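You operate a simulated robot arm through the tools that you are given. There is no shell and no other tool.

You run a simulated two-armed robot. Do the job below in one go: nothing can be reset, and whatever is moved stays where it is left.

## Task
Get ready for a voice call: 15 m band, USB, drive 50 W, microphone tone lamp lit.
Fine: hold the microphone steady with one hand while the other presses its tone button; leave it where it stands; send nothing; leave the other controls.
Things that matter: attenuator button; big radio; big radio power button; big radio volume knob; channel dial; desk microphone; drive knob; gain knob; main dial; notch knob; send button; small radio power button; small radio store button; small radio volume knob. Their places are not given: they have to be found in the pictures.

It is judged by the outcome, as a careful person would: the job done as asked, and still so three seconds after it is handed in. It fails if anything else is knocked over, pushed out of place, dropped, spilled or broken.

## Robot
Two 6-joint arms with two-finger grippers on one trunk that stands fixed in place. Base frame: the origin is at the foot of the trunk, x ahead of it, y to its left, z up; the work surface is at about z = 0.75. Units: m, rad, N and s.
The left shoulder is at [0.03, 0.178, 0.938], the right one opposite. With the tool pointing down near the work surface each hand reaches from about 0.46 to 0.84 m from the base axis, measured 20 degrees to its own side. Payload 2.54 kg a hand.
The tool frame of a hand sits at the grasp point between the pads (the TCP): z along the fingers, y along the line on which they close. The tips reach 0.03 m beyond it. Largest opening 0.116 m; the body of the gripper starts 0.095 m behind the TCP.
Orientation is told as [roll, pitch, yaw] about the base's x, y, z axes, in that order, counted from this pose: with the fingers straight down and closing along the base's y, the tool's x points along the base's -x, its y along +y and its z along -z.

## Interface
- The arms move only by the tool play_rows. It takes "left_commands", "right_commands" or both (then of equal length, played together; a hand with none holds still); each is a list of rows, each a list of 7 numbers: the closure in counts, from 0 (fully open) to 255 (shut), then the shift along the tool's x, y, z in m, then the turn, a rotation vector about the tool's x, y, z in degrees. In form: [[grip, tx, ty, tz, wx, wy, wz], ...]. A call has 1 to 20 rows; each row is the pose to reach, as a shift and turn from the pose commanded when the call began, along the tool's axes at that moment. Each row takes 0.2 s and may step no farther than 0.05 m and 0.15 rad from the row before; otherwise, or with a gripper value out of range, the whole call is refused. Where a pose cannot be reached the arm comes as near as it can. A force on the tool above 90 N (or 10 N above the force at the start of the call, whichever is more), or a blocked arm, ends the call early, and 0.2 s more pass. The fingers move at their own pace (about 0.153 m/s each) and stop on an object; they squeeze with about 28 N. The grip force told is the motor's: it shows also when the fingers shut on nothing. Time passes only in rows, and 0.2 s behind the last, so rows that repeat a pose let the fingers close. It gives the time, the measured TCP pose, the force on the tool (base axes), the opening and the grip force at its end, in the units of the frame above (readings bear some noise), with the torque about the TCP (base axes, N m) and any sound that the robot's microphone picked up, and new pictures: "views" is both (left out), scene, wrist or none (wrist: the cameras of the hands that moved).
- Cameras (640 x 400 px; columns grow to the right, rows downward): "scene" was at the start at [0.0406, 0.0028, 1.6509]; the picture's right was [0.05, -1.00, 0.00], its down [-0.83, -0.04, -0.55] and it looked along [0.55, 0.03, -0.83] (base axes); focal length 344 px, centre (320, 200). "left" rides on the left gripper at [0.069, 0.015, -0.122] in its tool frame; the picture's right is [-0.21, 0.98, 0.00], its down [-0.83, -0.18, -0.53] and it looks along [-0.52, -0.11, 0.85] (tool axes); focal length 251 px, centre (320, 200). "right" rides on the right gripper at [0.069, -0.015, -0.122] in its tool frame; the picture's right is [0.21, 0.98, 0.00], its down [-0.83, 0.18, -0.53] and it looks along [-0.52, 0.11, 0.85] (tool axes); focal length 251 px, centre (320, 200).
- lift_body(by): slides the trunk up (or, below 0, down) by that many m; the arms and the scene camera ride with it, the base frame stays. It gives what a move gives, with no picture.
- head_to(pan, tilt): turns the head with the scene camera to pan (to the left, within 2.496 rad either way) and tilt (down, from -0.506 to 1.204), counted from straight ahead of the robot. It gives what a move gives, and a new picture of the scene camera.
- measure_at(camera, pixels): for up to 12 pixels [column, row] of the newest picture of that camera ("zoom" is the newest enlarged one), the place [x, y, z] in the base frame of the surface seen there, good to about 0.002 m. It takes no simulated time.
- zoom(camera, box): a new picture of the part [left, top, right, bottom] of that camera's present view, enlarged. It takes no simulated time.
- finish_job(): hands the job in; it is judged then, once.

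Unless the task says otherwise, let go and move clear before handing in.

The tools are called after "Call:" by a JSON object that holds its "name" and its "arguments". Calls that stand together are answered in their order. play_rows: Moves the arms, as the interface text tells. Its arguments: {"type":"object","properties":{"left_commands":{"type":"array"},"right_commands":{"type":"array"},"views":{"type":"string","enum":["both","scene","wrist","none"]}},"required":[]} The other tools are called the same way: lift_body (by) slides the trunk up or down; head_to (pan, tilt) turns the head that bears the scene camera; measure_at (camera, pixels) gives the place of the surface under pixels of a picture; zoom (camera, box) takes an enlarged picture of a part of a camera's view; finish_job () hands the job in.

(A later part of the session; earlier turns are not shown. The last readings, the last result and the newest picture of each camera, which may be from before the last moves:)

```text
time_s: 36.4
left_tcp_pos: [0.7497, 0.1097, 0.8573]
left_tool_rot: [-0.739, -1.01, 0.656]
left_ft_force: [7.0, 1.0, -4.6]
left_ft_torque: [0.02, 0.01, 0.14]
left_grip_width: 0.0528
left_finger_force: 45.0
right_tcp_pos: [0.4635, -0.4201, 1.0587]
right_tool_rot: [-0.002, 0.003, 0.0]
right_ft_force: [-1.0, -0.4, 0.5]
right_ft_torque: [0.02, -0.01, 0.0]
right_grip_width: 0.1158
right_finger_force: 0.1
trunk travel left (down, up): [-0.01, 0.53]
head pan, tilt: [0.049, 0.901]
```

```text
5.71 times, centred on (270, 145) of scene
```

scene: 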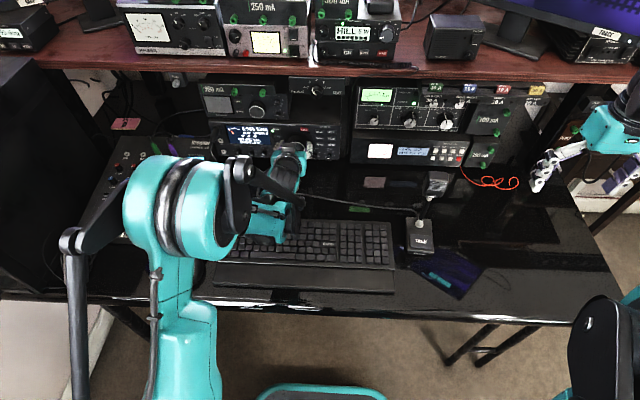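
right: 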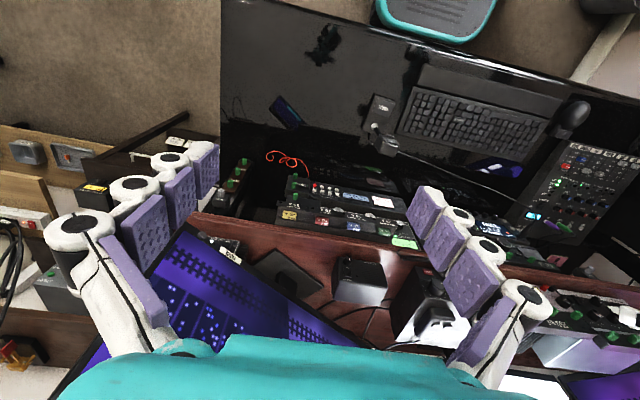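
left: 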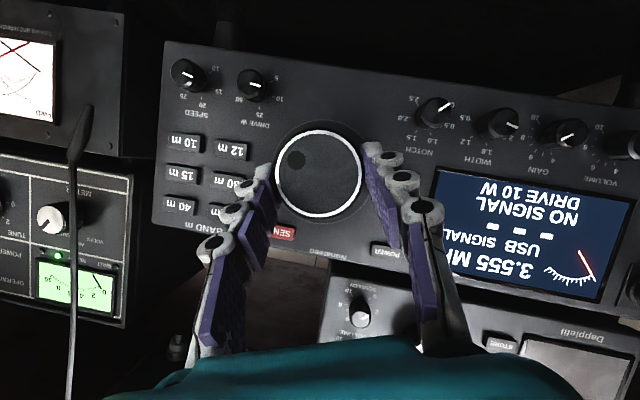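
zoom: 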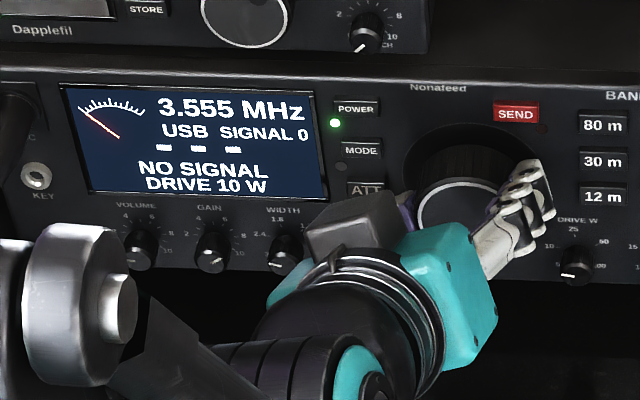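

It reads 3.555, so one more step is needed. I'll turn another 8° counter-clockwise.

Call:
{"name": "play_rows", "arguments": {"left_commands": [[170, -0.0004, 0.0005, 0.0009, 1.7, 0, -3.62], [170, -0.0004, 0.0011, 0.0009, 3.4, 0, -7.25], [170, -0.0004, 0.0011, 0.0009, 3.4, 0, -7.25]], "views": "wrist"}}

Call:
{"name": "zoom", "arguments": {"camera": "scene", "box": [220, 110, 320, 180]}}

```text
time_s: 37.2
left_tcp_pos: [0.7496, 0.1098, 0.8558]
left_tool_rot: [-0.919, -0.915, 0.804]
left_ft_force: [1.8, 3.8, -1.3]
left_ft_torque: [0.07, 0.22, 0.25]
left_grip_width: 0.0526
left_finger_force: 44.9
right_tcp_pos: [0.4625, -0.4213, 1.0598]
right_tool_rot: [-0.002, 0.0, 0.001]
right_ft_force: [-0.8, -0.1, 0.0]
right_ft_torque: [0.0, 0.01, -0.03]
right_grip_width: 0.1161
right_finger_force: 0.0
trunk travel left (down, up): [-0.01, 0.53]
head pan, tilt: [0.049, 0.901]
```

left: 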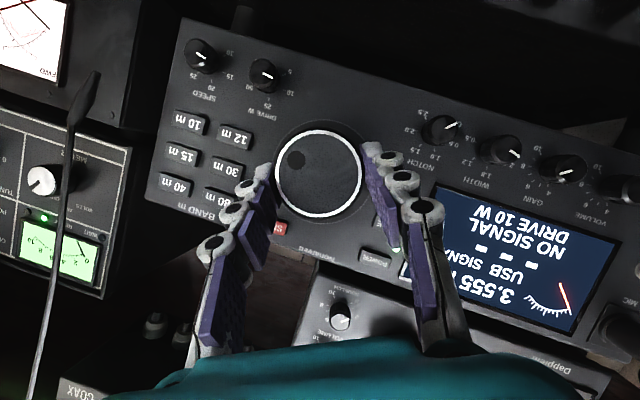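

```text
5.71 times, centred on (270, 145) of scene
```

zoom: 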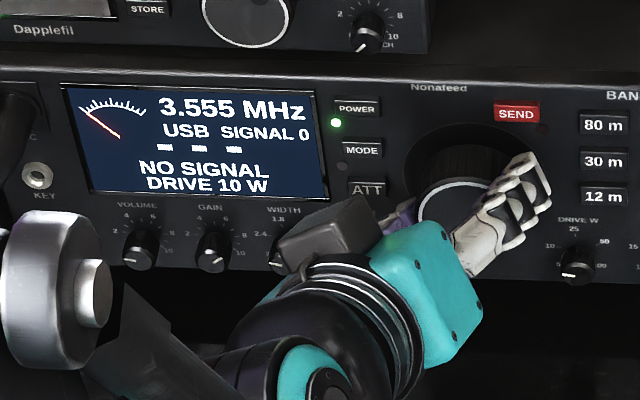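

Still 3.555, so the step seems to be about 12° of dial turn. SEND is still about 1 cm clear of the finger, so I'll turn another 5°.

Call:
{"name": "play_rows", "arguments": {"left_commands": [[170, 0, 0.0004, 0, 1.06, 0, -2.27], [170, 0, 0.0008, 0, 2.11, 0, -4.53], [170, 0, 0.0008, 0, 2.11, 0, -4.53]], "views": "wrist"}}

Call:
{"name": "zoom", "arguments": {"camera": "scene", "box": [220, 110, 320, 180]}}

```text
time_s: 38.0
left_tcp_pos: [0.7502, 0.1103, 0.856]
left_tool_rot: [-1.012, -0.85, 0.876]
left_ft_force: [-1.7, 3.7, -0.1]
left_ft_torque: [0.0, 0.03, 0.1]
left_grip_width: 0.0526
left_finger_force: 44.6
right_tcp_pos: [0.4624, -0.4207, 1.0593]
right_tool_rot: [-0.001, 0.001, 0.0]
right_ft_force: [-0.6, 0.7, 0.2]
right_ft_torque: [-0.02, 0.0, -0.01]
right_grip_width: 0.1161
right_finger_force: 0.1
trunk travel left (down, up): [-0.01, 0.53]
head pan, tilt: [0.049, 0.901]
```

left: 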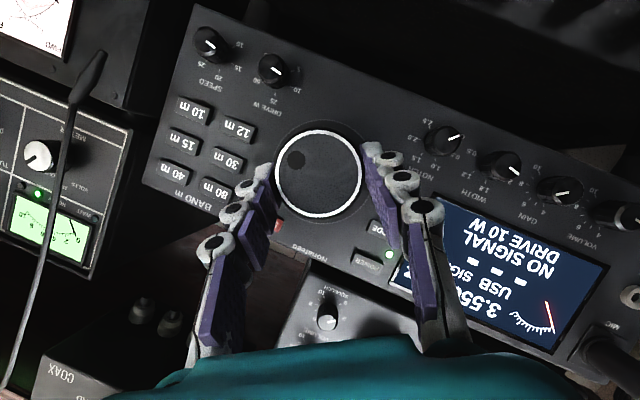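

```text
5.71 times, centred on (270, 145) of scene
```

zoom: 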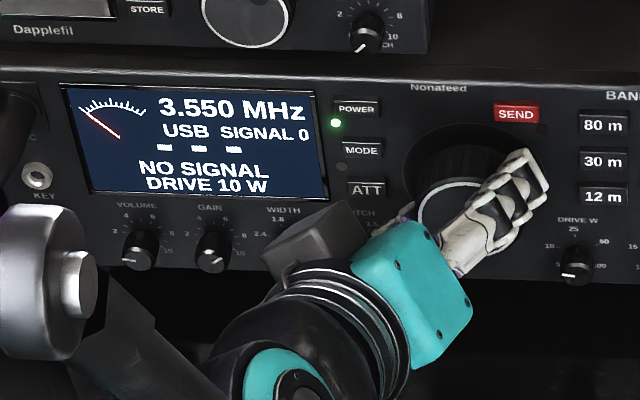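

It now reads 3.550. I'll measure the dial's dimple angle to compare with its starting angle, which was 11–22° below horizontal-right.

Call:
{"name": "measure_at", "arguments": {"camera": "left", "pixels": [[296, 160], [318, 173], [285, 173], [350, 173], [318, 140], [318, 206]]}}

```text
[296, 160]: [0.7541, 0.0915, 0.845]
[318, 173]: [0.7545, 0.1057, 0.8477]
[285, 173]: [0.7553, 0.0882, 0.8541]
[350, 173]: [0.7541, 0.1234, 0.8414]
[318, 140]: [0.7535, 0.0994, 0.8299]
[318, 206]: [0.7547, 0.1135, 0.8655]
```

The dimple is about 10.5° below horizontal, which matches its original angle computed from the first wrist picture, so the dial is restored. I'll release and back straight out along -x, then unroll.

Call:
{"name": "play_rows", "arguments": {"left_commands": [[119, 0, 0, 0, 0, 0, 0], [119, 0, 0, 0, 0, 0, 0], [119, 0.0042, 0, -0.009, 0, 0, 0], [119, 0.0085, 0, -0.0181, 0, 0, 0], [119, 0.0148, 0, -0.0317, 0, 0, 0], [119, 0.0169, 0, -0.0362, 0, 0, 0]], "views": "wrist"}}

Call:
{"name": "zoom", "arguments": {"camera": "scene", "box": [220, 110, 320, 180]}}

```text
time_s: 39.4
left_tcp_pos: [0.7102, 0.1099, 0.8573]
left_tool_rot: [-1.011, -0.848, 0.876]
left_ft_force: [-0.4, 0.1, 0.2]
left_ft_torque: [0.04, -0.03, 0.01]
left_grip_width: 0.0619
left_finger_force: 0.1
right_tcp_pos: [0.4627, -0.4205, 1.0602]
right_tool_rot: [0.0, 0.0, 0.002]
right_ft_force: [0.3, 0.1, -0.3]
right_ft_torque: [0.0, 0.03, 0.0]
right_grip_width: 0.1155
right_finger_force: 0.1
trunk travel left (down, up): [-0.01, 0.53]
head pan, tilt: [0.049, 0.901]
```

left: 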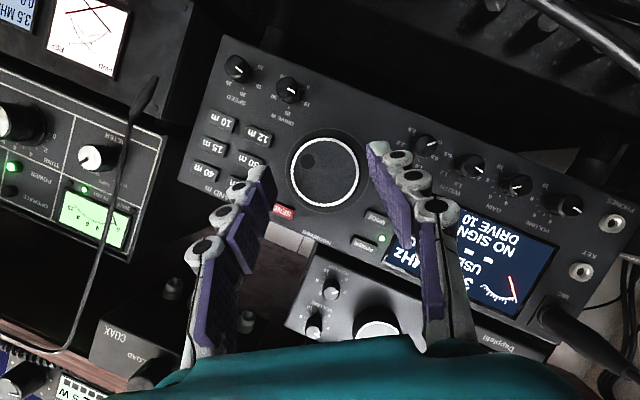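

```text
5.71 times, centred on (270, 145) of scene
```

zoom: 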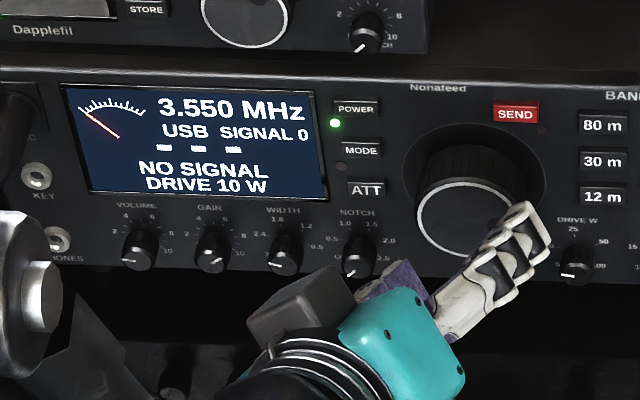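

It released cleanly: 3.550 MHz USB, other knobs untouched. I'll now measure the DRIVE knob closely from this view.

Call:
{"name": "zoom", "arguments": {"camera": "left", "box": [265, 65, 315, 115]}}

Call:
{"name": "zoom", "arguments": {"camera": "scene", "box": [305, 135, 345, 165]}}

```text
8.00 times, centred on (290, 90) of left
```

zoom: 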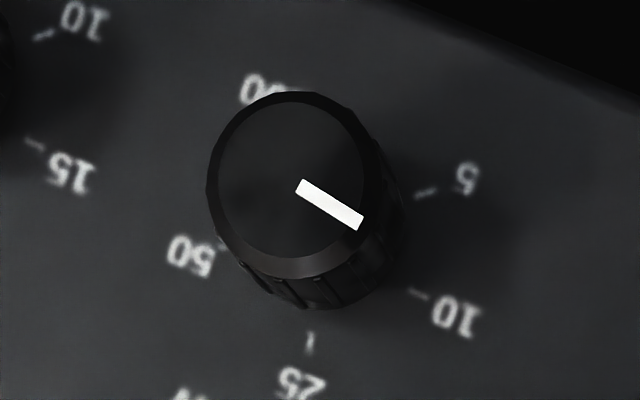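

```text
13.33 times, centred on (325, 150) of scene
```

zoom: 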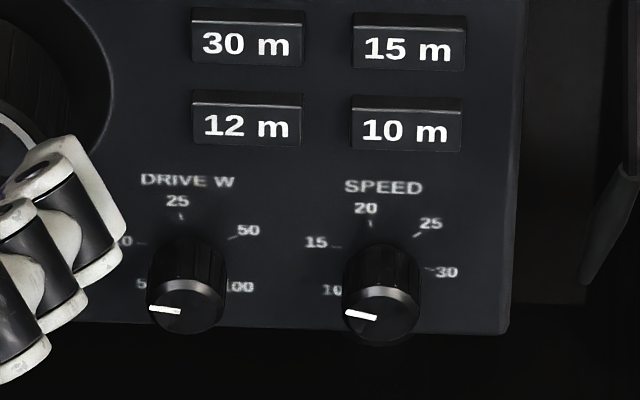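

The scene zoom gives a sharp view of the DRIVE knob (front face around (183,308)). I'll measure it from both cameras.

Call:
{"name": "measure_at", "arguments": {"camera": "zoom", "pixels": [[183, 308], [183, 295], [183, 325], [155, 305], [215, 308], [185, 265], [150, 275], [225, 275], [180, 217], [233, 237], [140, 243], [130, 230]]}}

Call:
{"name": "zoom", "arguments": {"camera": "left", "box": [265, 65, 315, 115]}}

Call:
{"name": "measure_at", "arguments": {"camera": "zoom", "pixels": [[288, 180], [235, 180], [340, 180], [288, 120], [288, 240], [300, 290], [225, 200], [380, 190]]}}

```text
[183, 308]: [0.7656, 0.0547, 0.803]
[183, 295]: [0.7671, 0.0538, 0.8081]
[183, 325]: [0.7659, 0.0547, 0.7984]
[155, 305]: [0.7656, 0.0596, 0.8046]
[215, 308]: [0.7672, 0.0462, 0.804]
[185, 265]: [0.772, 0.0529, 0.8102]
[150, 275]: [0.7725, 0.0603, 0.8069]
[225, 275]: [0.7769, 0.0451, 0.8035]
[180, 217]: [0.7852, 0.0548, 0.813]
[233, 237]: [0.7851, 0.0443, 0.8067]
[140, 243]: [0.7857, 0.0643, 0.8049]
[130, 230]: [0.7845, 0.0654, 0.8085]
```

```text
8.00 times, centred on (290, 90) of left
```

zoom: 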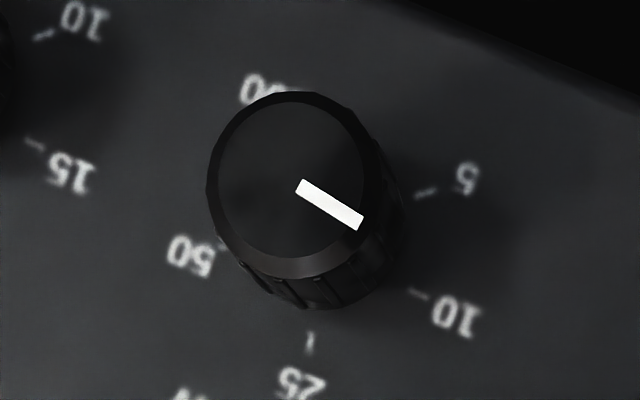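

```text
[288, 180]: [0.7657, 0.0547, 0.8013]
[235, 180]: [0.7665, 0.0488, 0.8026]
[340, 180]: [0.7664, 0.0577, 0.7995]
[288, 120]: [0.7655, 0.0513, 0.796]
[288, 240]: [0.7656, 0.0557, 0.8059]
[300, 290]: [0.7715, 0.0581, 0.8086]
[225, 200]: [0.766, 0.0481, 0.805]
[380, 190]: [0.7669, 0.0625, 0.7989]
```

The DRIVE axis is at (y 0.0545, z 0.802), front x=0.766, diameter about 16 mm. It needs roughly 135° clockwise from the 10 mark to the 50 mark. I'm already rolled -34°, so I'll narrow the fingers and move in front of the knob in two careful stages.

Call:
{"name": "play_rows", "arguments": {"left_commands": [[185, 0.01, -0.0025, 0.0055, 0, 0, 0], [185, 0.02, -0.005, 0.0115, 0, 0, 0], [185, 0.0295, -0.0076, 0.0185, 0, 0, 0], [185, 0.0295, -0.0076, 0.0185, 0, 0, 0]], "views": "wrist"}}

```text
time_s: 40.4
left_tcp_pos: [0.7129, 0.0838, 0.8318]
left_tool_rot: [-1.01, -0.85, 0.876]
left_ft_force: [-0.4, -0.7, -0.4]
left_ft_torque: [-0.02, 0.01, -0.01]
left_grip_width: 0.0318
left_finger_force: 0.1
right_tcp_pos: [0.4625, -0.4213, 1.059]
right_tool_rot: [0.0, 0.0, 0.0]
right_ft_force: [-0.4, -0.1, -1.1]
right_ft_torque: [0.02, -0.01, -0.02]
right_grip_width: 0.1159
right_finger_force: 0.0
trunk travel left (down, up): [-0.01, 0.53]
head pan, tilt: [0.049, 0.901]
```

left: 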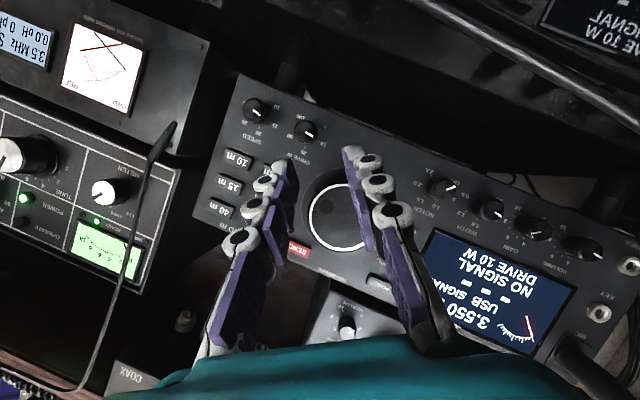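

No reach warning. I'll continue to the pre-grip pose in front of the DRIVE knob.

Call:
{"name": "play_rows", "arguments": {"left_commands": [[185, 0.0076, -0.0025, 0.0091, 0, 0, 0], [185, 0.0153, -0.0051, 0.0181, 0, 0, 0], [185, 0.0229, -0.0076, 0.0272, 0, 0, 0], [185, 0.0229, -0.0076, 0.0272, 0, 0, 0]]}}

Call:
{"name": "zoom", "arguments": {"camera": "left", "box": [250, 100, 400, 200]}}

Call:
{"name": "zoom", "arguments": {"camera": "scene", "box": [280, 120, 350, 175]}}

```text
time_s: 41.4
left_tcp_pos: [0.7281, 0.0595, 0.8105]
left_tool_rot: [-1.013, -0.849, 0.876]
left_ft_force: [-0.4, -0.1, -0.4]
left_ft_torque: [0.01, 0.01, 0.0]
left_grip_width: 0.0319
left_finger_force: 0.0
right_tcp_pos: [0.4621, -0.4207, 1.0595]
right_tool_rot: [0.0, 0.0, 0.0]
right_ft_force: [0.6, 0.1, -0.1]
right_ft_torque: [0.0, -0.02, 0.01]
right_grip_width: 0.1161
right_finger_force: 0.1
trunk travel left (down, up): [-0.01, 0.53]
head pan, tilt: [0.049, 0.901]
```

scene: 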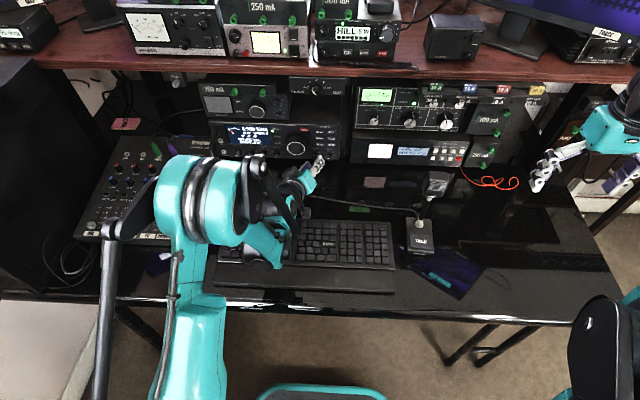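
left: 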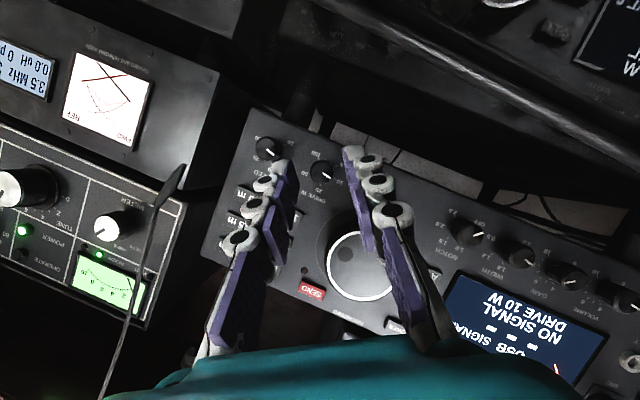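

```text
4.00 times, centred on (325, 150) of left
```

zoom: 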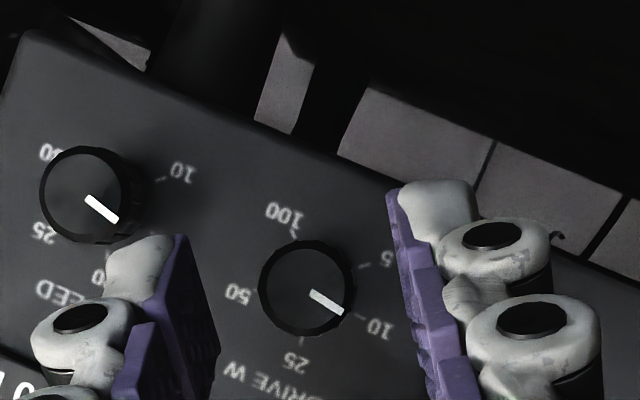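

```text
7.27 times, centred on (315, 148) of scene
```

zoom: 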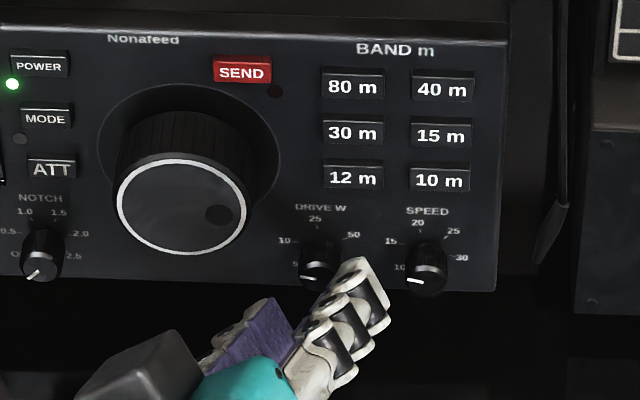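

The alignment checks out: the knob should sit centred between the pads after a 23 mm advance. I'll move straight forward along x.

Call:
{"name": "play_rows", "arguments": {"left_commands": [[185, -0.0025, 0, 0.0053, 0, 0, 0], [185, -0.005, 0, 0.0107, 0, 0, 0], [185, -0.0075, 0, 0.016, 0, 0, 0], [185, -0.0099, 0, 0.0213, 0, 0, 0], [185, -0.0099, 0, 0.0213, 0, 0, 0]], "views": "wrist"}}

Call:
{"name": "zoom", "arguments": {"camera": "left", "box": [250, 100, 400, 200]}}

Call:
{"name": "zoom", "arguments": {"camera": "scene", "box": [220, 110, 350, 180]}}

```text
time_s: 42.6
left_tcp_pos: [0.7521, 0.0604, 0.81]
left_tool_rot: [-1.011, -0.85, 0.874]
left_ft_force: [-0.3, 0.2, -0.6]
left_ft_torque: [0.02, 0.01, 0.03]
left_grip_width: 0.0316
left_finger_force: 0.0
right_tcp_pos: [0.4622, -0.4205, 1.0598]
right_tool_rot: [-0.001, 0.0, 0.0]
right_ft_force: [-0.1, -0.5, 0.1]
right_ft_torque: [0.01, -0.01, -0.02]
right_grip_width: 0.1161
right_finger_force: 0.0
trunk travel left (down, up): [-0.01, 0.53]
head pan, tilt: [0.049, 0.901]
```

left: 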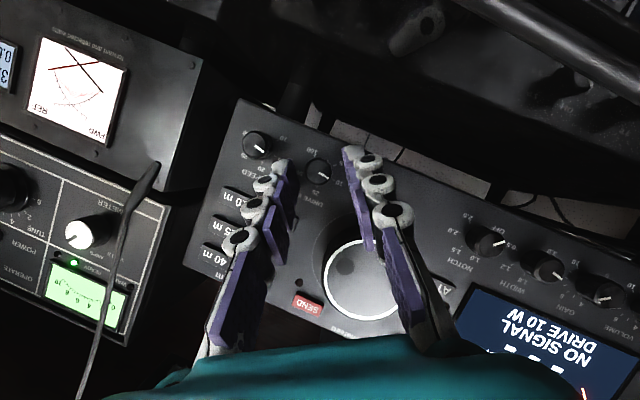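

```text
4.00 times, centred on (325, 150) of left
```

zoom: 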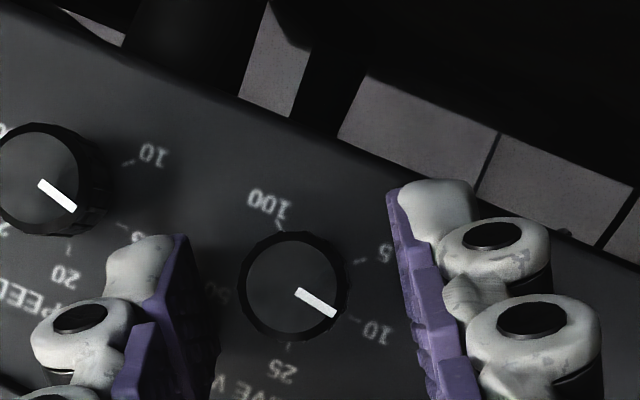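

```text
4.92 times, centred on (285, 145) of scene
```

zoom: 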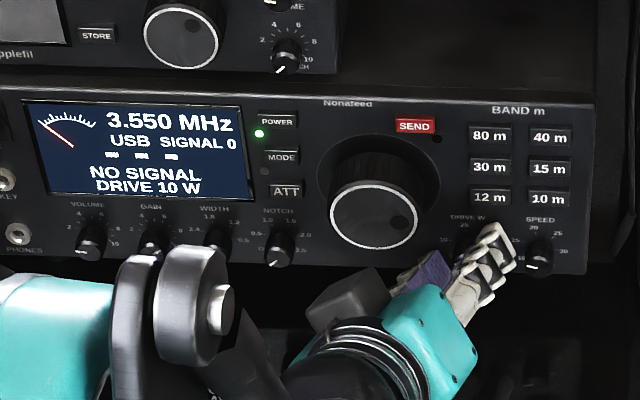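

The knob sits between the pads with no contact force. I'll close on it.

Call:
{"name": "play_rows", "arguments": {"left_commands": [[205, 0, 0, 0, 0, 0, 0], [235, 0, 0, 0, 0, 0, 0], [235, 0, 0, 0, 0, 0, 0]], "views": "wrist"}}

Call:
{"name": "zoom", "arguments": {"camera": "left", "box": [250, 100, 400, 200]}}

Call:
{"name": "zoom", "arguments": {"camera": "scene", "box": [220, 110, 350, 180]}}

```text
time_s: 43.4
left_tcp_pos: [0.7517, 0.0597, 0.8098]
left_tool_rot: [-1.012, -0.849, 0.877]
left_ft_force: [3.3, -3.0, 3.8]
left_ft_torque: [-0.03, -0.14, -0.04]
left_grip_width: 0.0164
left_finger_force: 42.1
right_tcp_pos: [0.4614, -0.4212, 1.059]
right_tool_rot: [0.0, 0.0, -0.002]
right_ft_force: [-0.4, -0.5, -0.6]
right_ft_torque: [-0.01, 0.02, -0.01]
right_grip_width: 0.1159
right_finger_force: 0.1
trunk travel left (down, up): [-0.01, 0.53]
head pan, tilt: [0.049, 0.901]
```

left: 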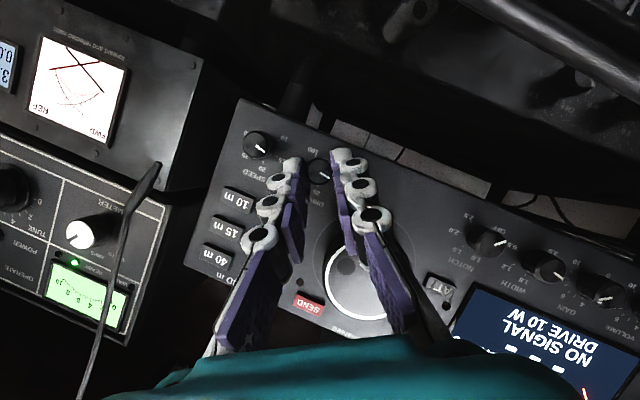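

```text
4.00 times, centred on (325, 150) of left
```

zoom: 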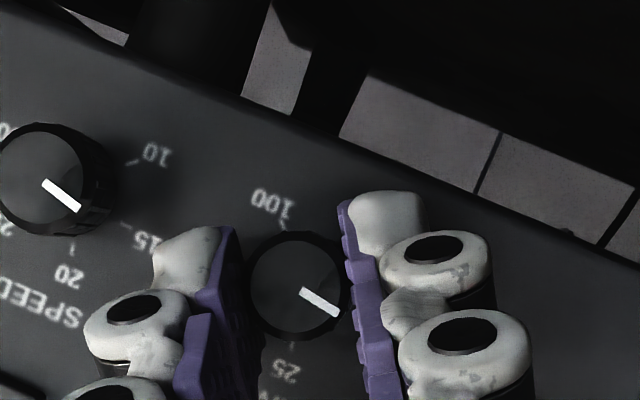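

```text
4.92 times, centred on (285, 145) of scene
```

zoom: 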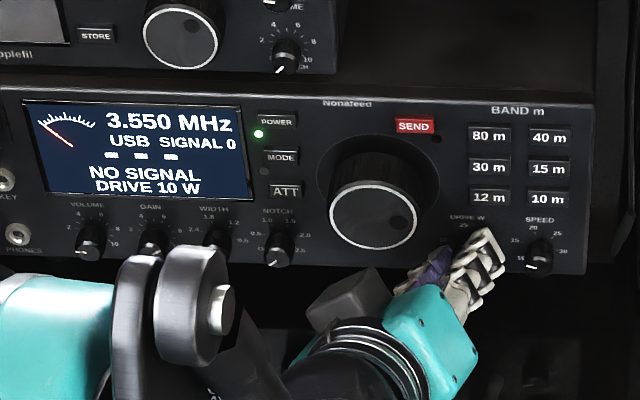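

Gripped squarely (16.4 mm, low side force). I'll turn clockwise 24° first and read the drive figure.

Call:
{"name": "play_rows", "arguments": {"left_commands": [[235, 0.0001, -0.0012, 0, -3.38, 0, 7.25], [235, 0.0003, -0.0025, 0.0001, -6.76, 0, 14.5], [235, 0.0007, -0.0037, 0.0003, -10.14, 0, 21.74], [235, 0.0007, -0.0037, 0.0003, -10.14, 0, 21.74]], "views": "wrist"}}

Call:
{"name": "zoom", "arguments": {"camera": "scene", "box": [220, 110, 350, 180]}}

```text
time_s: 44.4
left_tcp_pos: [0.7512, 0.0554, 0.8115]
left_tool_rot: [-0.395, -1.104, 0.355]
left_ft_force: [7.8, -6.8, 10.0]
left_ft_torque: [-0.13, -0.6, -0.1]
left_grip_width: 0.0165
left_finger_force: 42.1
right_tcp_pos: [0.4617, -0.4224, 1.0593]
right_tool_rot: [0.0, 0.0, -0.002]
right_ft_force: [-0.4, 0.1, 0.2]
right_ft_torque: [0.01, -0.02, 0.01]
right_grip_width: 0.116
right_finger_force: 0.1
trunk travel left (down, up): [-0.01, 0.53]
head pan, tilt: [0.049, 0.901]
```

left: 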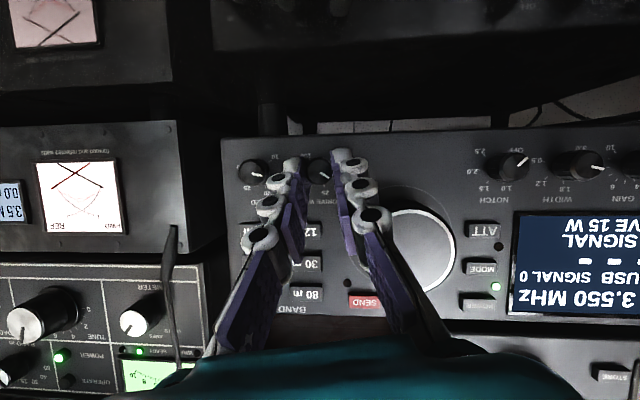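

```text
4.92 times, centred on (285, 145) of scene
```

zoom: 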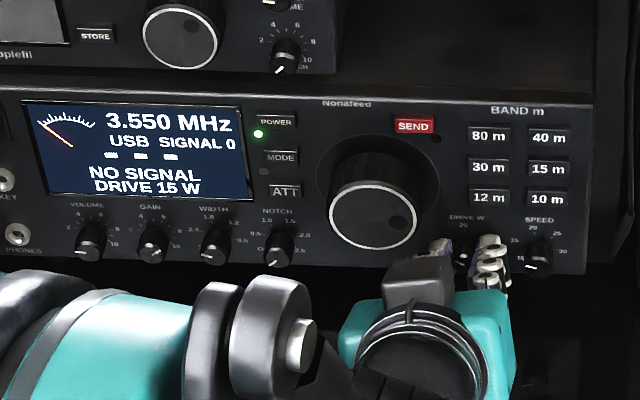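

DRIVE reads 15 W, so the turn works. I'll correct a small load offset and continue clockwise another 40°.

Call:
{"name": "play_rows", "arguments": {"left_commands": [[235, -0.0015, -0.0025, 0.0004, -3.38, 0, 7.25], [235, -0.0013, -0.0038, 0.0006, -6.76, 0, 14.5], [235, -0.0009, -0.0051, 0.0007, -10.14, 0, 21.74], [235, -0.0003, -0.0062, 0.001, -13.52, 0, 28.99], [235, 0.0004, -0.0073, 0.0013, -16.9, 0, 36.24], [235, 0.0004, -0.0073, 0.0013, -16.9, 0, 36.24]], "views": "wrist"}}

Call:
{"name": "zoom", "arguments": {"camera": "scene", "box": [220, 110, 350, 180]}}

```text
time_s: 45.8
left_tcp_pos: [0.7513, 0.0488, 0.8114]
left_tool_rot: [0.939, -0.902, -0.821]
left_ft_force: [-25.0, -5.9, -14.1]
left_ft_torque: [-0.06, 0.5, -0.09]
left_grip_width: 0.0159
left_finger_force: 42.4
right_tcp_pos: [0.4604, -0.4218, 1.059]
right_tool_rot: [0.001, 0.0, -0.001]
right_ft_force: [-0.4, -0.3, 0.0]
right_ft_torque: [0.01, -0.02, -0.01]
right_grip_width: 0.1157
right_finger_force: 0.0
trunk travel left (down, up): [-0.01, 0.53]
head pan, tilt: [0.049, 0.901]
```

left: 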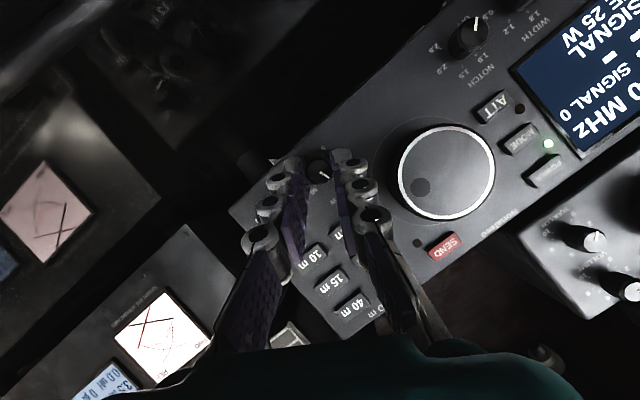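

```text
4.92 times, centred on (285, 145) of scene
```

zoom: 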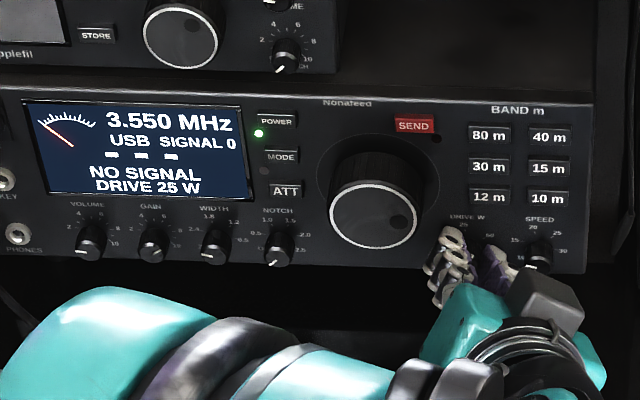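

DRIVE is at 25 W, but there's a 25 N axial load. I'll release, back off 25 mm along x, and check the display before unwinding for a second grip.

Call:
{"name": "play_rows", "arguments": {"left_commands": [[185, 0, 0, 0, 0, 0, 0], [185, 0, 0, 0, 0, 0, 0], [185, 0.0042, 0, -0.0091, 0, 0, 0], [185, 0.0074, 0, -0.0159, 0, 0, 0], [185, 0.0106, 0, -0.0227, 0, 0, 0], [185, 0.0106, 0, -0.0227, 0, 0, 0]], "views": "wrist"}}

Call:
{"name": "zoom", "arguments": {"camera": "scene", "box": [220, 110, 350, 180]}}

Call:
{"name": "zoom", "arguments": {"camera": "left", "box": [260, 110, 380, 190]}}

```text
time_s: 47.2
left_tcp_pos: [0.7278, 0.049, 0.8111]
left_tool_rot: [0.941, -0.901, -0.82]
left_ft_force: [0.2, -0.5, 0.6]
left_ft_torque: [0.01, 0.01, 0.0]
left_grip_width: 0.032
left_finger_force: 0.1
right_tcp_pos: [0.4616, -0.4204, 1.059]
right_tool_rot: [-0.002, 0.0, -0.001]
right_ft_force: [0.4, -0.7, 0.0]
right_ft_torque: [-0.02, -0.03, 0.01]
right_grip_width: 0.116
right_finger_force: 0.2
trunk travel left (down, up): [-0.01, 0.53]
head pan, tilt: [0.049, 0.901]
```

left: 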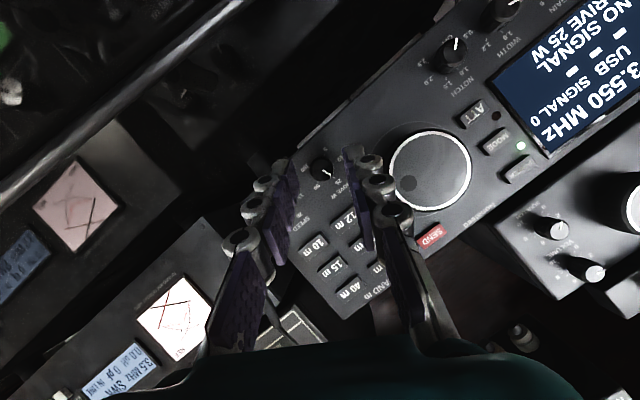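

```text
4.92 times, centred on (285, 145) of scene
```

zoom: 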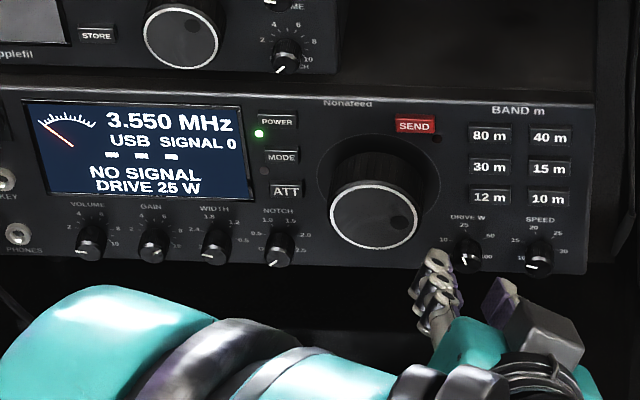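

```text
5.00 times, centred on (320, 150) of left
```

zoom: 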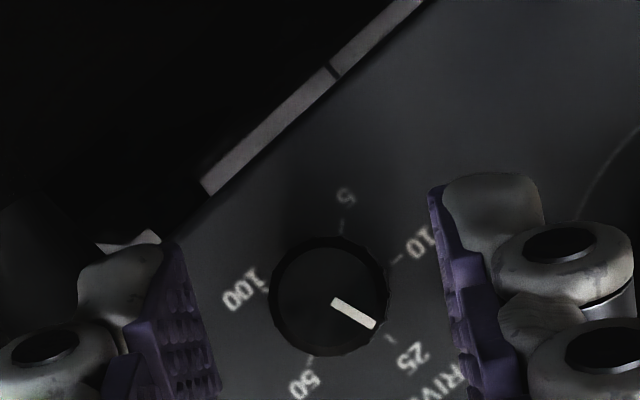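

The display holds 25 W after release, and the forces are clear. I'll unwind the roll in front of the knob for the second grip.

Call:
{"name": "play_rows", "arguments": {"left_commands": [[185, 0.0001, 0.0013, 0, 3.38, 0, -7.25], [185, 0.0003, 0.0026, 0.0002, 6.76, 0, -14.5], [185, 0.0007, 0.0039, 0.0003, 10.14, 0, -21.74], [185, 0.0013, 0.005, 0.0006, 13.52, 0, -28.99], [185, 0.002, 0.0061, 0.0009, 16.9, 0, -36.24], [185, 0.0028, 0.0071, 0.0013, 20.28, 0, -43.49], [185, 0.0038, 0.0079, 0.0018, 23.67, 0, -50.74], [185, 0.0048, 0.0085, 0.0023, 27.05, 0, -57.98], [185, 0.0054, 0.0088, 0.0025, 28.74, 0, -61.6], [185, 0.0054, 0.0088, 0.0025, 28.74, 0, -61.6]], "views": "wrist"}}

Call:
{"name": "zoom", "arguments": {"camera": "left", "box": [250, 100, 400, 200]}}

```text
time_s: 49.4
left_tcp_pos: [0.7274, 0.0607, 0.8111]
left_tool_rot: [-1.076, -0.796, 0.923]
left_ft_force: [-0.9, -0.6, 0.2]
left_ft_torque: [-0.01, 0.01, 0.01]
left_grip_width: 0.032
left_finger_force: 0.1
right_tcp_pos: [0.4612, -0.4219, 1.059]
right_tool_rot: [0.0, -0.003, 0.0]
right_ft_force: [-0.3, 0.0, -0.7]
right_ft_torque: [0.01, 0.0, 0.0]
right_grip_width: 0.1159
right_finger_force: 0.2
trunk travel left (down, up): [-0.01, 0.53]
head pan, tilt: [0.049, 0.901]
```

left: 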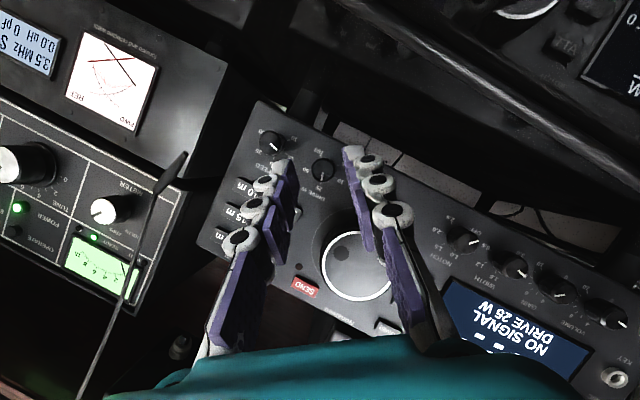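

```text
4.00 times, centred on (325, 150) of left
```

zoom: 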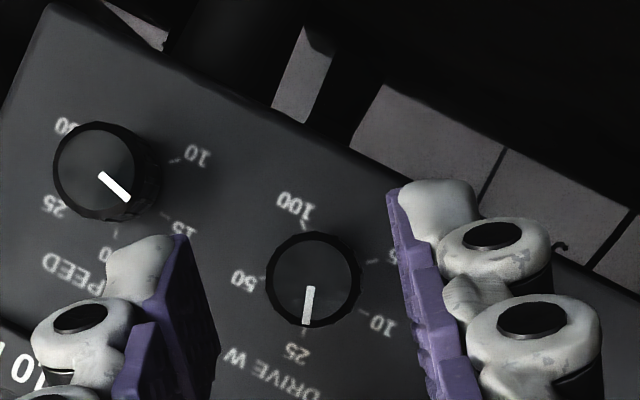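

The pointer now sits right at the 25 mark. I'll advance and grip again, slightly less deep than before.

Call:
{"name": "play_rows", "arguments": {"left_commands": [[185, -0.0024, 0, 0.0051, 0, 0, 0], [185, -0.0048, 0, 0.0102, 0, 0, 0], [185, -0.0072, 0, 0.0153, 0, 0, 0], [185, -0.0095, 0, 0.0204, 0, 0, 0], [185, -0.0095, 0, 0.0204, 0, 0, 0], [205, -0.0095, 0, 0.0204, 0, 0, 0], [235, -0.0095, 0, 0.0204, 0, 0, 0], [235, -0.0095, 0, 0.0204, 0, 0, 0]], "views": "wrist"}}

Call:
{"name": "zoom", "arguments": {"camera": "left", "box": [250, 100, 400, 200]}}

Call:
{"name": "zoom", "arguments": {"camera": "scene", "box": [220, 110, 350, 180]}}

```text
time_s: 51.2
left_tcp_pos: [0.75, 0.0601, 0.8104]
left_tool_rot: [-1.076, -0.796, 0.92]
left_ft_force: [-0.9, 1.1, -0.9]
left_ft_torque: [0.02, 0.03, 0.04]
left_grip_width: 0.0164
left_finger_force: 41.3
right_tcp_pos: [0.4618, -0.4209, 1.0583]
right_tool_rot: [-0.001, 0.0, -0.001]
right_ft_force: [0.8, 0.0, 0.3]
right_ft_torque: [0.0, 0.02, -0.02]
right_grip_width: 0.1161
right_finger_force: 0.0
trunk travel left (down, up): [-0.01, 0.53]
head pan, tilt: [0.049, 0.901]
```

left: 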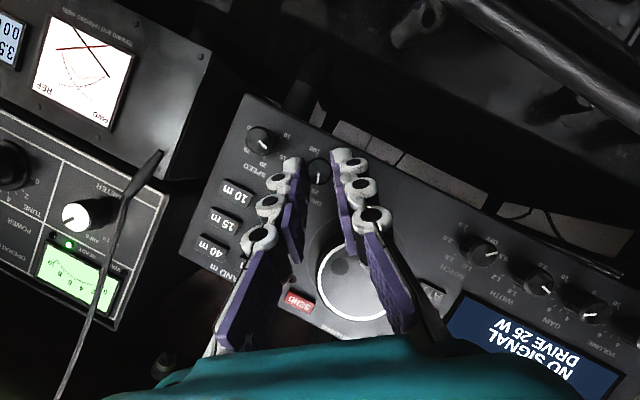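

```text
4.00 times, centred on (325, 150) of left
```

zoom: 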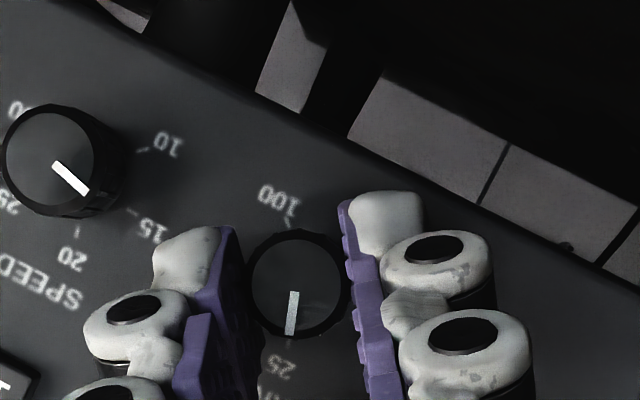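

```text
4.92 times, centred on (285, 145) of scene
```

zoom: 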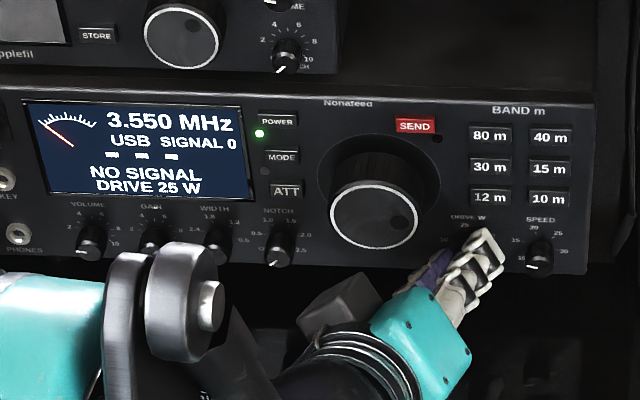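

A clean grip with almost no load. I'll turn clockwise 32° first and check load and reading.

Call:
{"name": "play_rows", "arguments": {"left_commands": [[235, 0.0001, -0.0014, 0, -3.38, 0, 7.25], [235, 0.0003, -0.0027, 0.0002, -6.76, 0, 14.5], [235, 0.0008, -0.004, 0.0004, -10.14, 0, 21.74], [235, 0.0013, -0.0052, 0.0006, -13.52, 0, 28.99], [235, 0.0013, -0.0052, 0.0006, -13.52, 0, 28.99]], "views": "none"}}

Call:
{"name": "zoom", "arguments": {"camera": "scene", "box": [220, 110, 350, 180]}}

```text
time_s: 52.4
left_tcp_pos: [0.7502, 0.0559, 0.8123]
left_tool_rot: [-0.242, -1.124, 0.218]
left_ft_force: [1.5, 0.1, 3.0]
left_ft_torque: [-0.01, 0.1, 0.09]
left_grip_width: 0.0163
left_finger_force: 42.0
right_tcp_pos: [0.4622, -0.4213, 1.0592]
right_tool_rot: [-0.001, 0.0, 0.0]
right_ft_force: [0.3, 0.1, 0.6]
right_ft_torque: [0.0, -0.01, 0.02]
right_grip_width: 0.1161
right_finger_force: 0.1
trunk travel left (down, up): [-0.01, 0.53]
head pan, tilt: [0.049, 0.901]
```

```text
4.92 times, centred on (285, 145) of scene
```

zoom: 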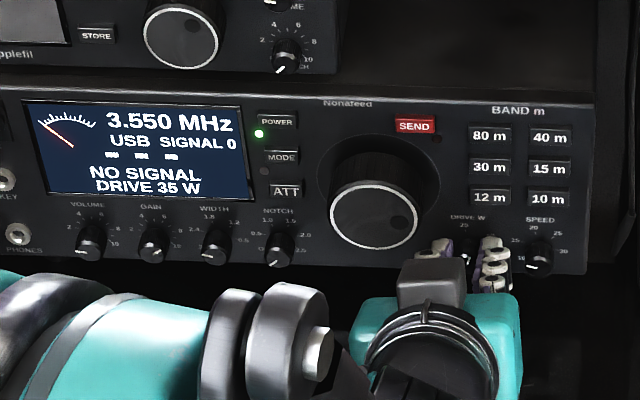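

It reads 35 W with light loads. I'll continue another 32° and re-read.

Call:
{"name": "play_rows", "arguments": {"left_commands": [[235, 0.0001, -0.0014, 0, -3.38, 0, 7.25], [235, 0.0003, -0.0027, 0.0002, -6.76, 0, 14.5], [235, 0.0008, -0.004, 0.0004, -10.14, 0, 21.74], [235, 0.0013, -0.0052, 0.0006, -13.52, 0, 28.99], [235, 0.0013, -0.0052, 0.0006, -13.52, 0, 28.99]], "views": "wrist"}}

Call:
{"name": "zoom", "arguments": {"camera": "scene", "box": [220, 110, 350, 180]}}

Call:
{"name": "zoom", "arguments": {"camera": "left", "box": [260, 120, 380, 200]}}

```text
time_s: 53.6
left_tcp_pos: [0.7506, 0.0485, 0.8117]
left_tool_rot: [0.857, -0.951, -0.759]
left_ft_force: [6.3, -1.5, 6.7]
left_ft_torque: [0.0, -0.4, -0.12]
left_grip_width: 0.0164
left_finger_force: 42.1
right_tcp_pos: [0.4618, -0.4205, 1.06]
right_tool_rot: [-0.001, -0.001, 0.0]
right_ft_force: [-0.1, 0.1, -1.3]
right_ft_torque: [0.01, -0.01, 0.01]
right_grip_width: 0.1161
right_finger_force: 0.0
trunk travel left (down, up): [-0.01, 0.53]
head pan, tilt: [0.049, 0.901]
```

left: 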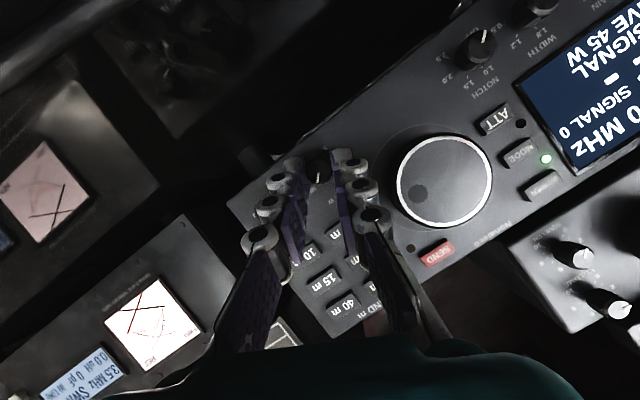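

```text
4.92 times, centred on (285, 145) of scene
```

zoom: 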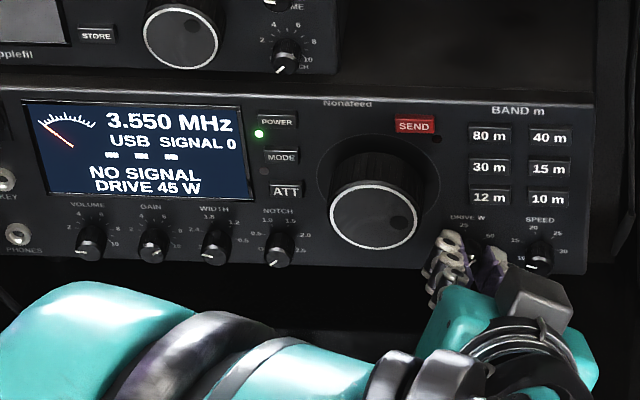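

```text
5.00 times, centred on (320, 160) of left
```

zoom: 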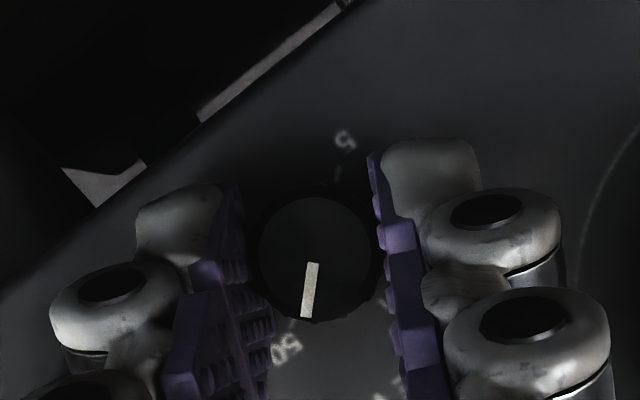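

It reads 45 W in 5 W steps. I'll turn another 7°.

Call:
{"name": "play_rows", "arguments": {"left_commands": [[235, 0, -0.0006, 0, -1.48, 0, 3.17], [235, 0.0001, -0.0012, 0, -2.96, 0, 6.34], [235, 0.0001, -0.0012, 0, -2.96, 0, 6.34]], "views": "wrist"}}

Call:
{"name": "zoom", "arguments": {"camera": "scene", "box": [220, 110, 350, 180]}}

Call:
{"name": "zoom", "arguments": {"camera": "left", "box": [260, 120, 380, 200]}}

```text
time_s: 54.4
left_tcp_pos: [0.7503, 0.0476, 0.8113]
left_tool_rot: [0.996, -0.865, -0.863]
left_ft_force: [5.3, -2.1, 7.0]
left_ft_torque: [0.06, -0.29, -0.06]
left_grip_width: 0.0164
left_finger_force: 42.4
right_tcp_pos: [0.4609, -0.4212, 1.0586]
right_tool_rot: [0.0, -0.001, 0.002]
right_ft_force: [-0.6, 0.6, -0.1]
right_ft_torque: [0.0, 0.01, 0.02]
right_grip_width: 0.1157
right_finger_force: 0.1
trunk travel left (down, up): [-0.01, 0.53]
head pan, tilt: [0.049, 0.901]
```

left: 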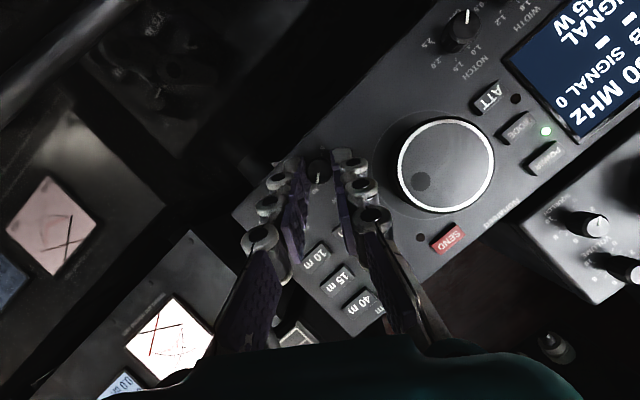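

```text
4.92 times, centred on (285, 145) of scene
```

zoom: 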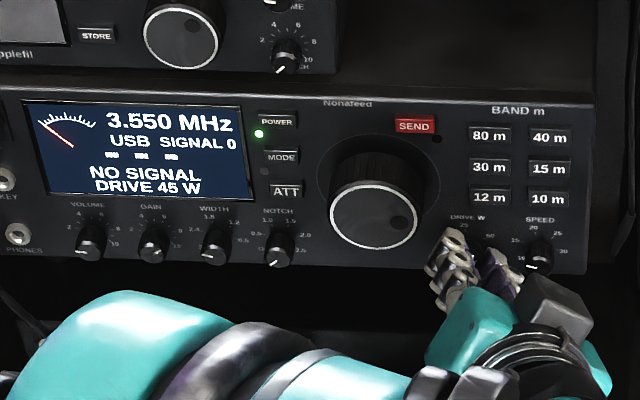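

```text
5.00 times, centred on (320, 160) of left
```

zoom: 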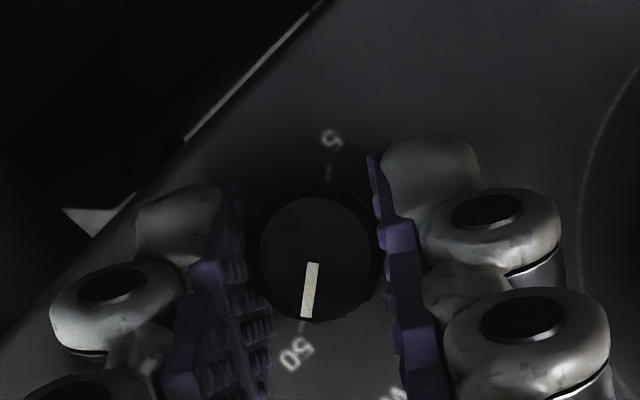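

The pointer is almost on the 50 tick but the display is still 45 W. I'll nudge another 3°.

Call:
{"name": "play_rows", "arguments": {"left_commands": [[235, 0, -0.0005, 0, -1.27, 0, 2.72], [235, 0, -0.0005, 0, -1.27, 0, 2.72]], "views": "wrist"}}

Call:
{"name": "zoom", "arguments": {"camera": "scene", "box": [220, 110, 350, 180]}}

```text
time_s: 55.0
left_tcp_pos: [0.7502, 0.0469, 0.8101]
left_tool_rot: [1.042, -0.825, -0.901]
left_ft_force: [1.9, -2.5, 4.9]
left_ft_torque: [0.0, -0.31, -0.31]
left_grip_width: 0.0161
left_finger_force: 41.9
right_tcp_pos: [0.4619, -0.4224, 1.0598]
right_tool_rot: [0.0, 0.001, 0.001]
right_ft_force: [-0.2, 0.2, 0.6]
right_ft_torque: [0.01, 0.0, -0.01]
right_grip_width: 0.1159
right_finger_force: 0.1
trunk travel left (down, up): [-0.01, 0.53]
head pan, tilt: [0.049, 0.901]
```

left: 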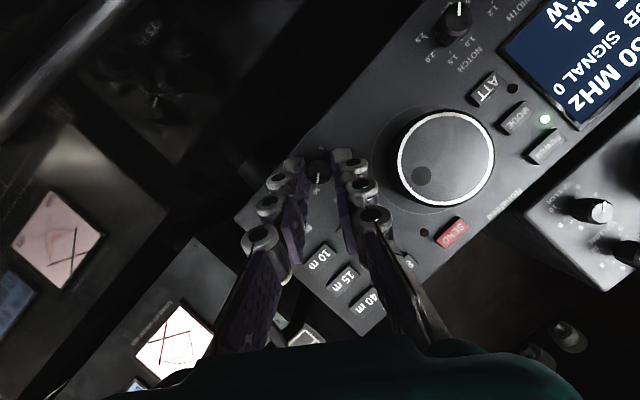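

```text
4.92 times, centred on (285, 145) of scene
```

zoom: 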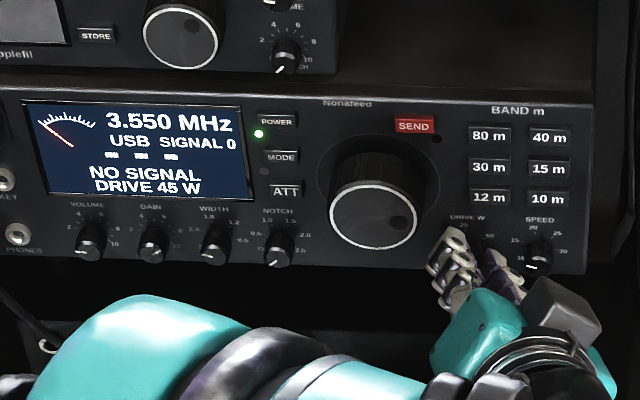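

Still 45 W. I'll zoom in on the pointer and the tick.

Call:
{"name": "zoom", "arguments": {"camera": "left", "box": [290, 135, 350, 215]}}

Call:
{"name": "zoom", "arguments": {"camera": "scene", "box": [295, 135, 345, 170]}}

Call:
{"name": "zoom", "arguments": {"camera": "scene", "box": [220, 120, 290, 165]}}

```text
5.00 times, centred on (320, 175) of left
```

zoom: 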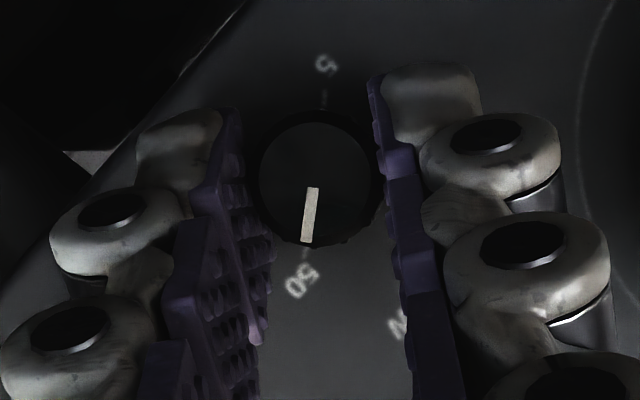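

```text
11.43 times, centred on (320, 152) of scene
```

zoom: 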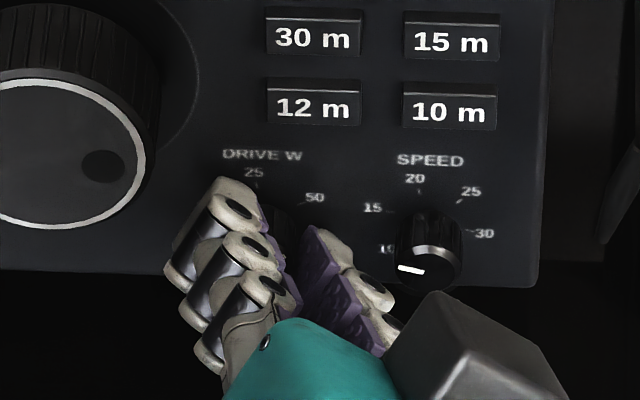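

```text
8.89 times, centred on (255, 142) of scene
```

zoom: 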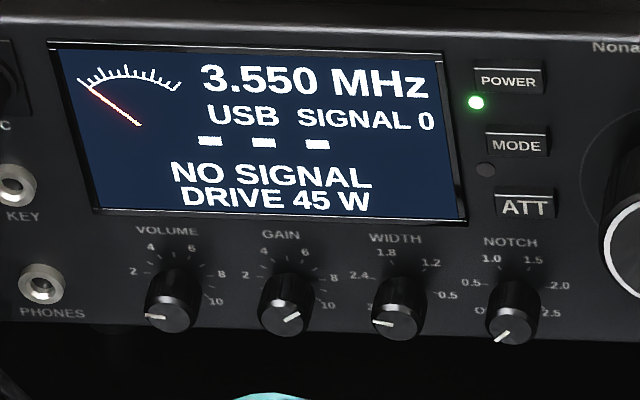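

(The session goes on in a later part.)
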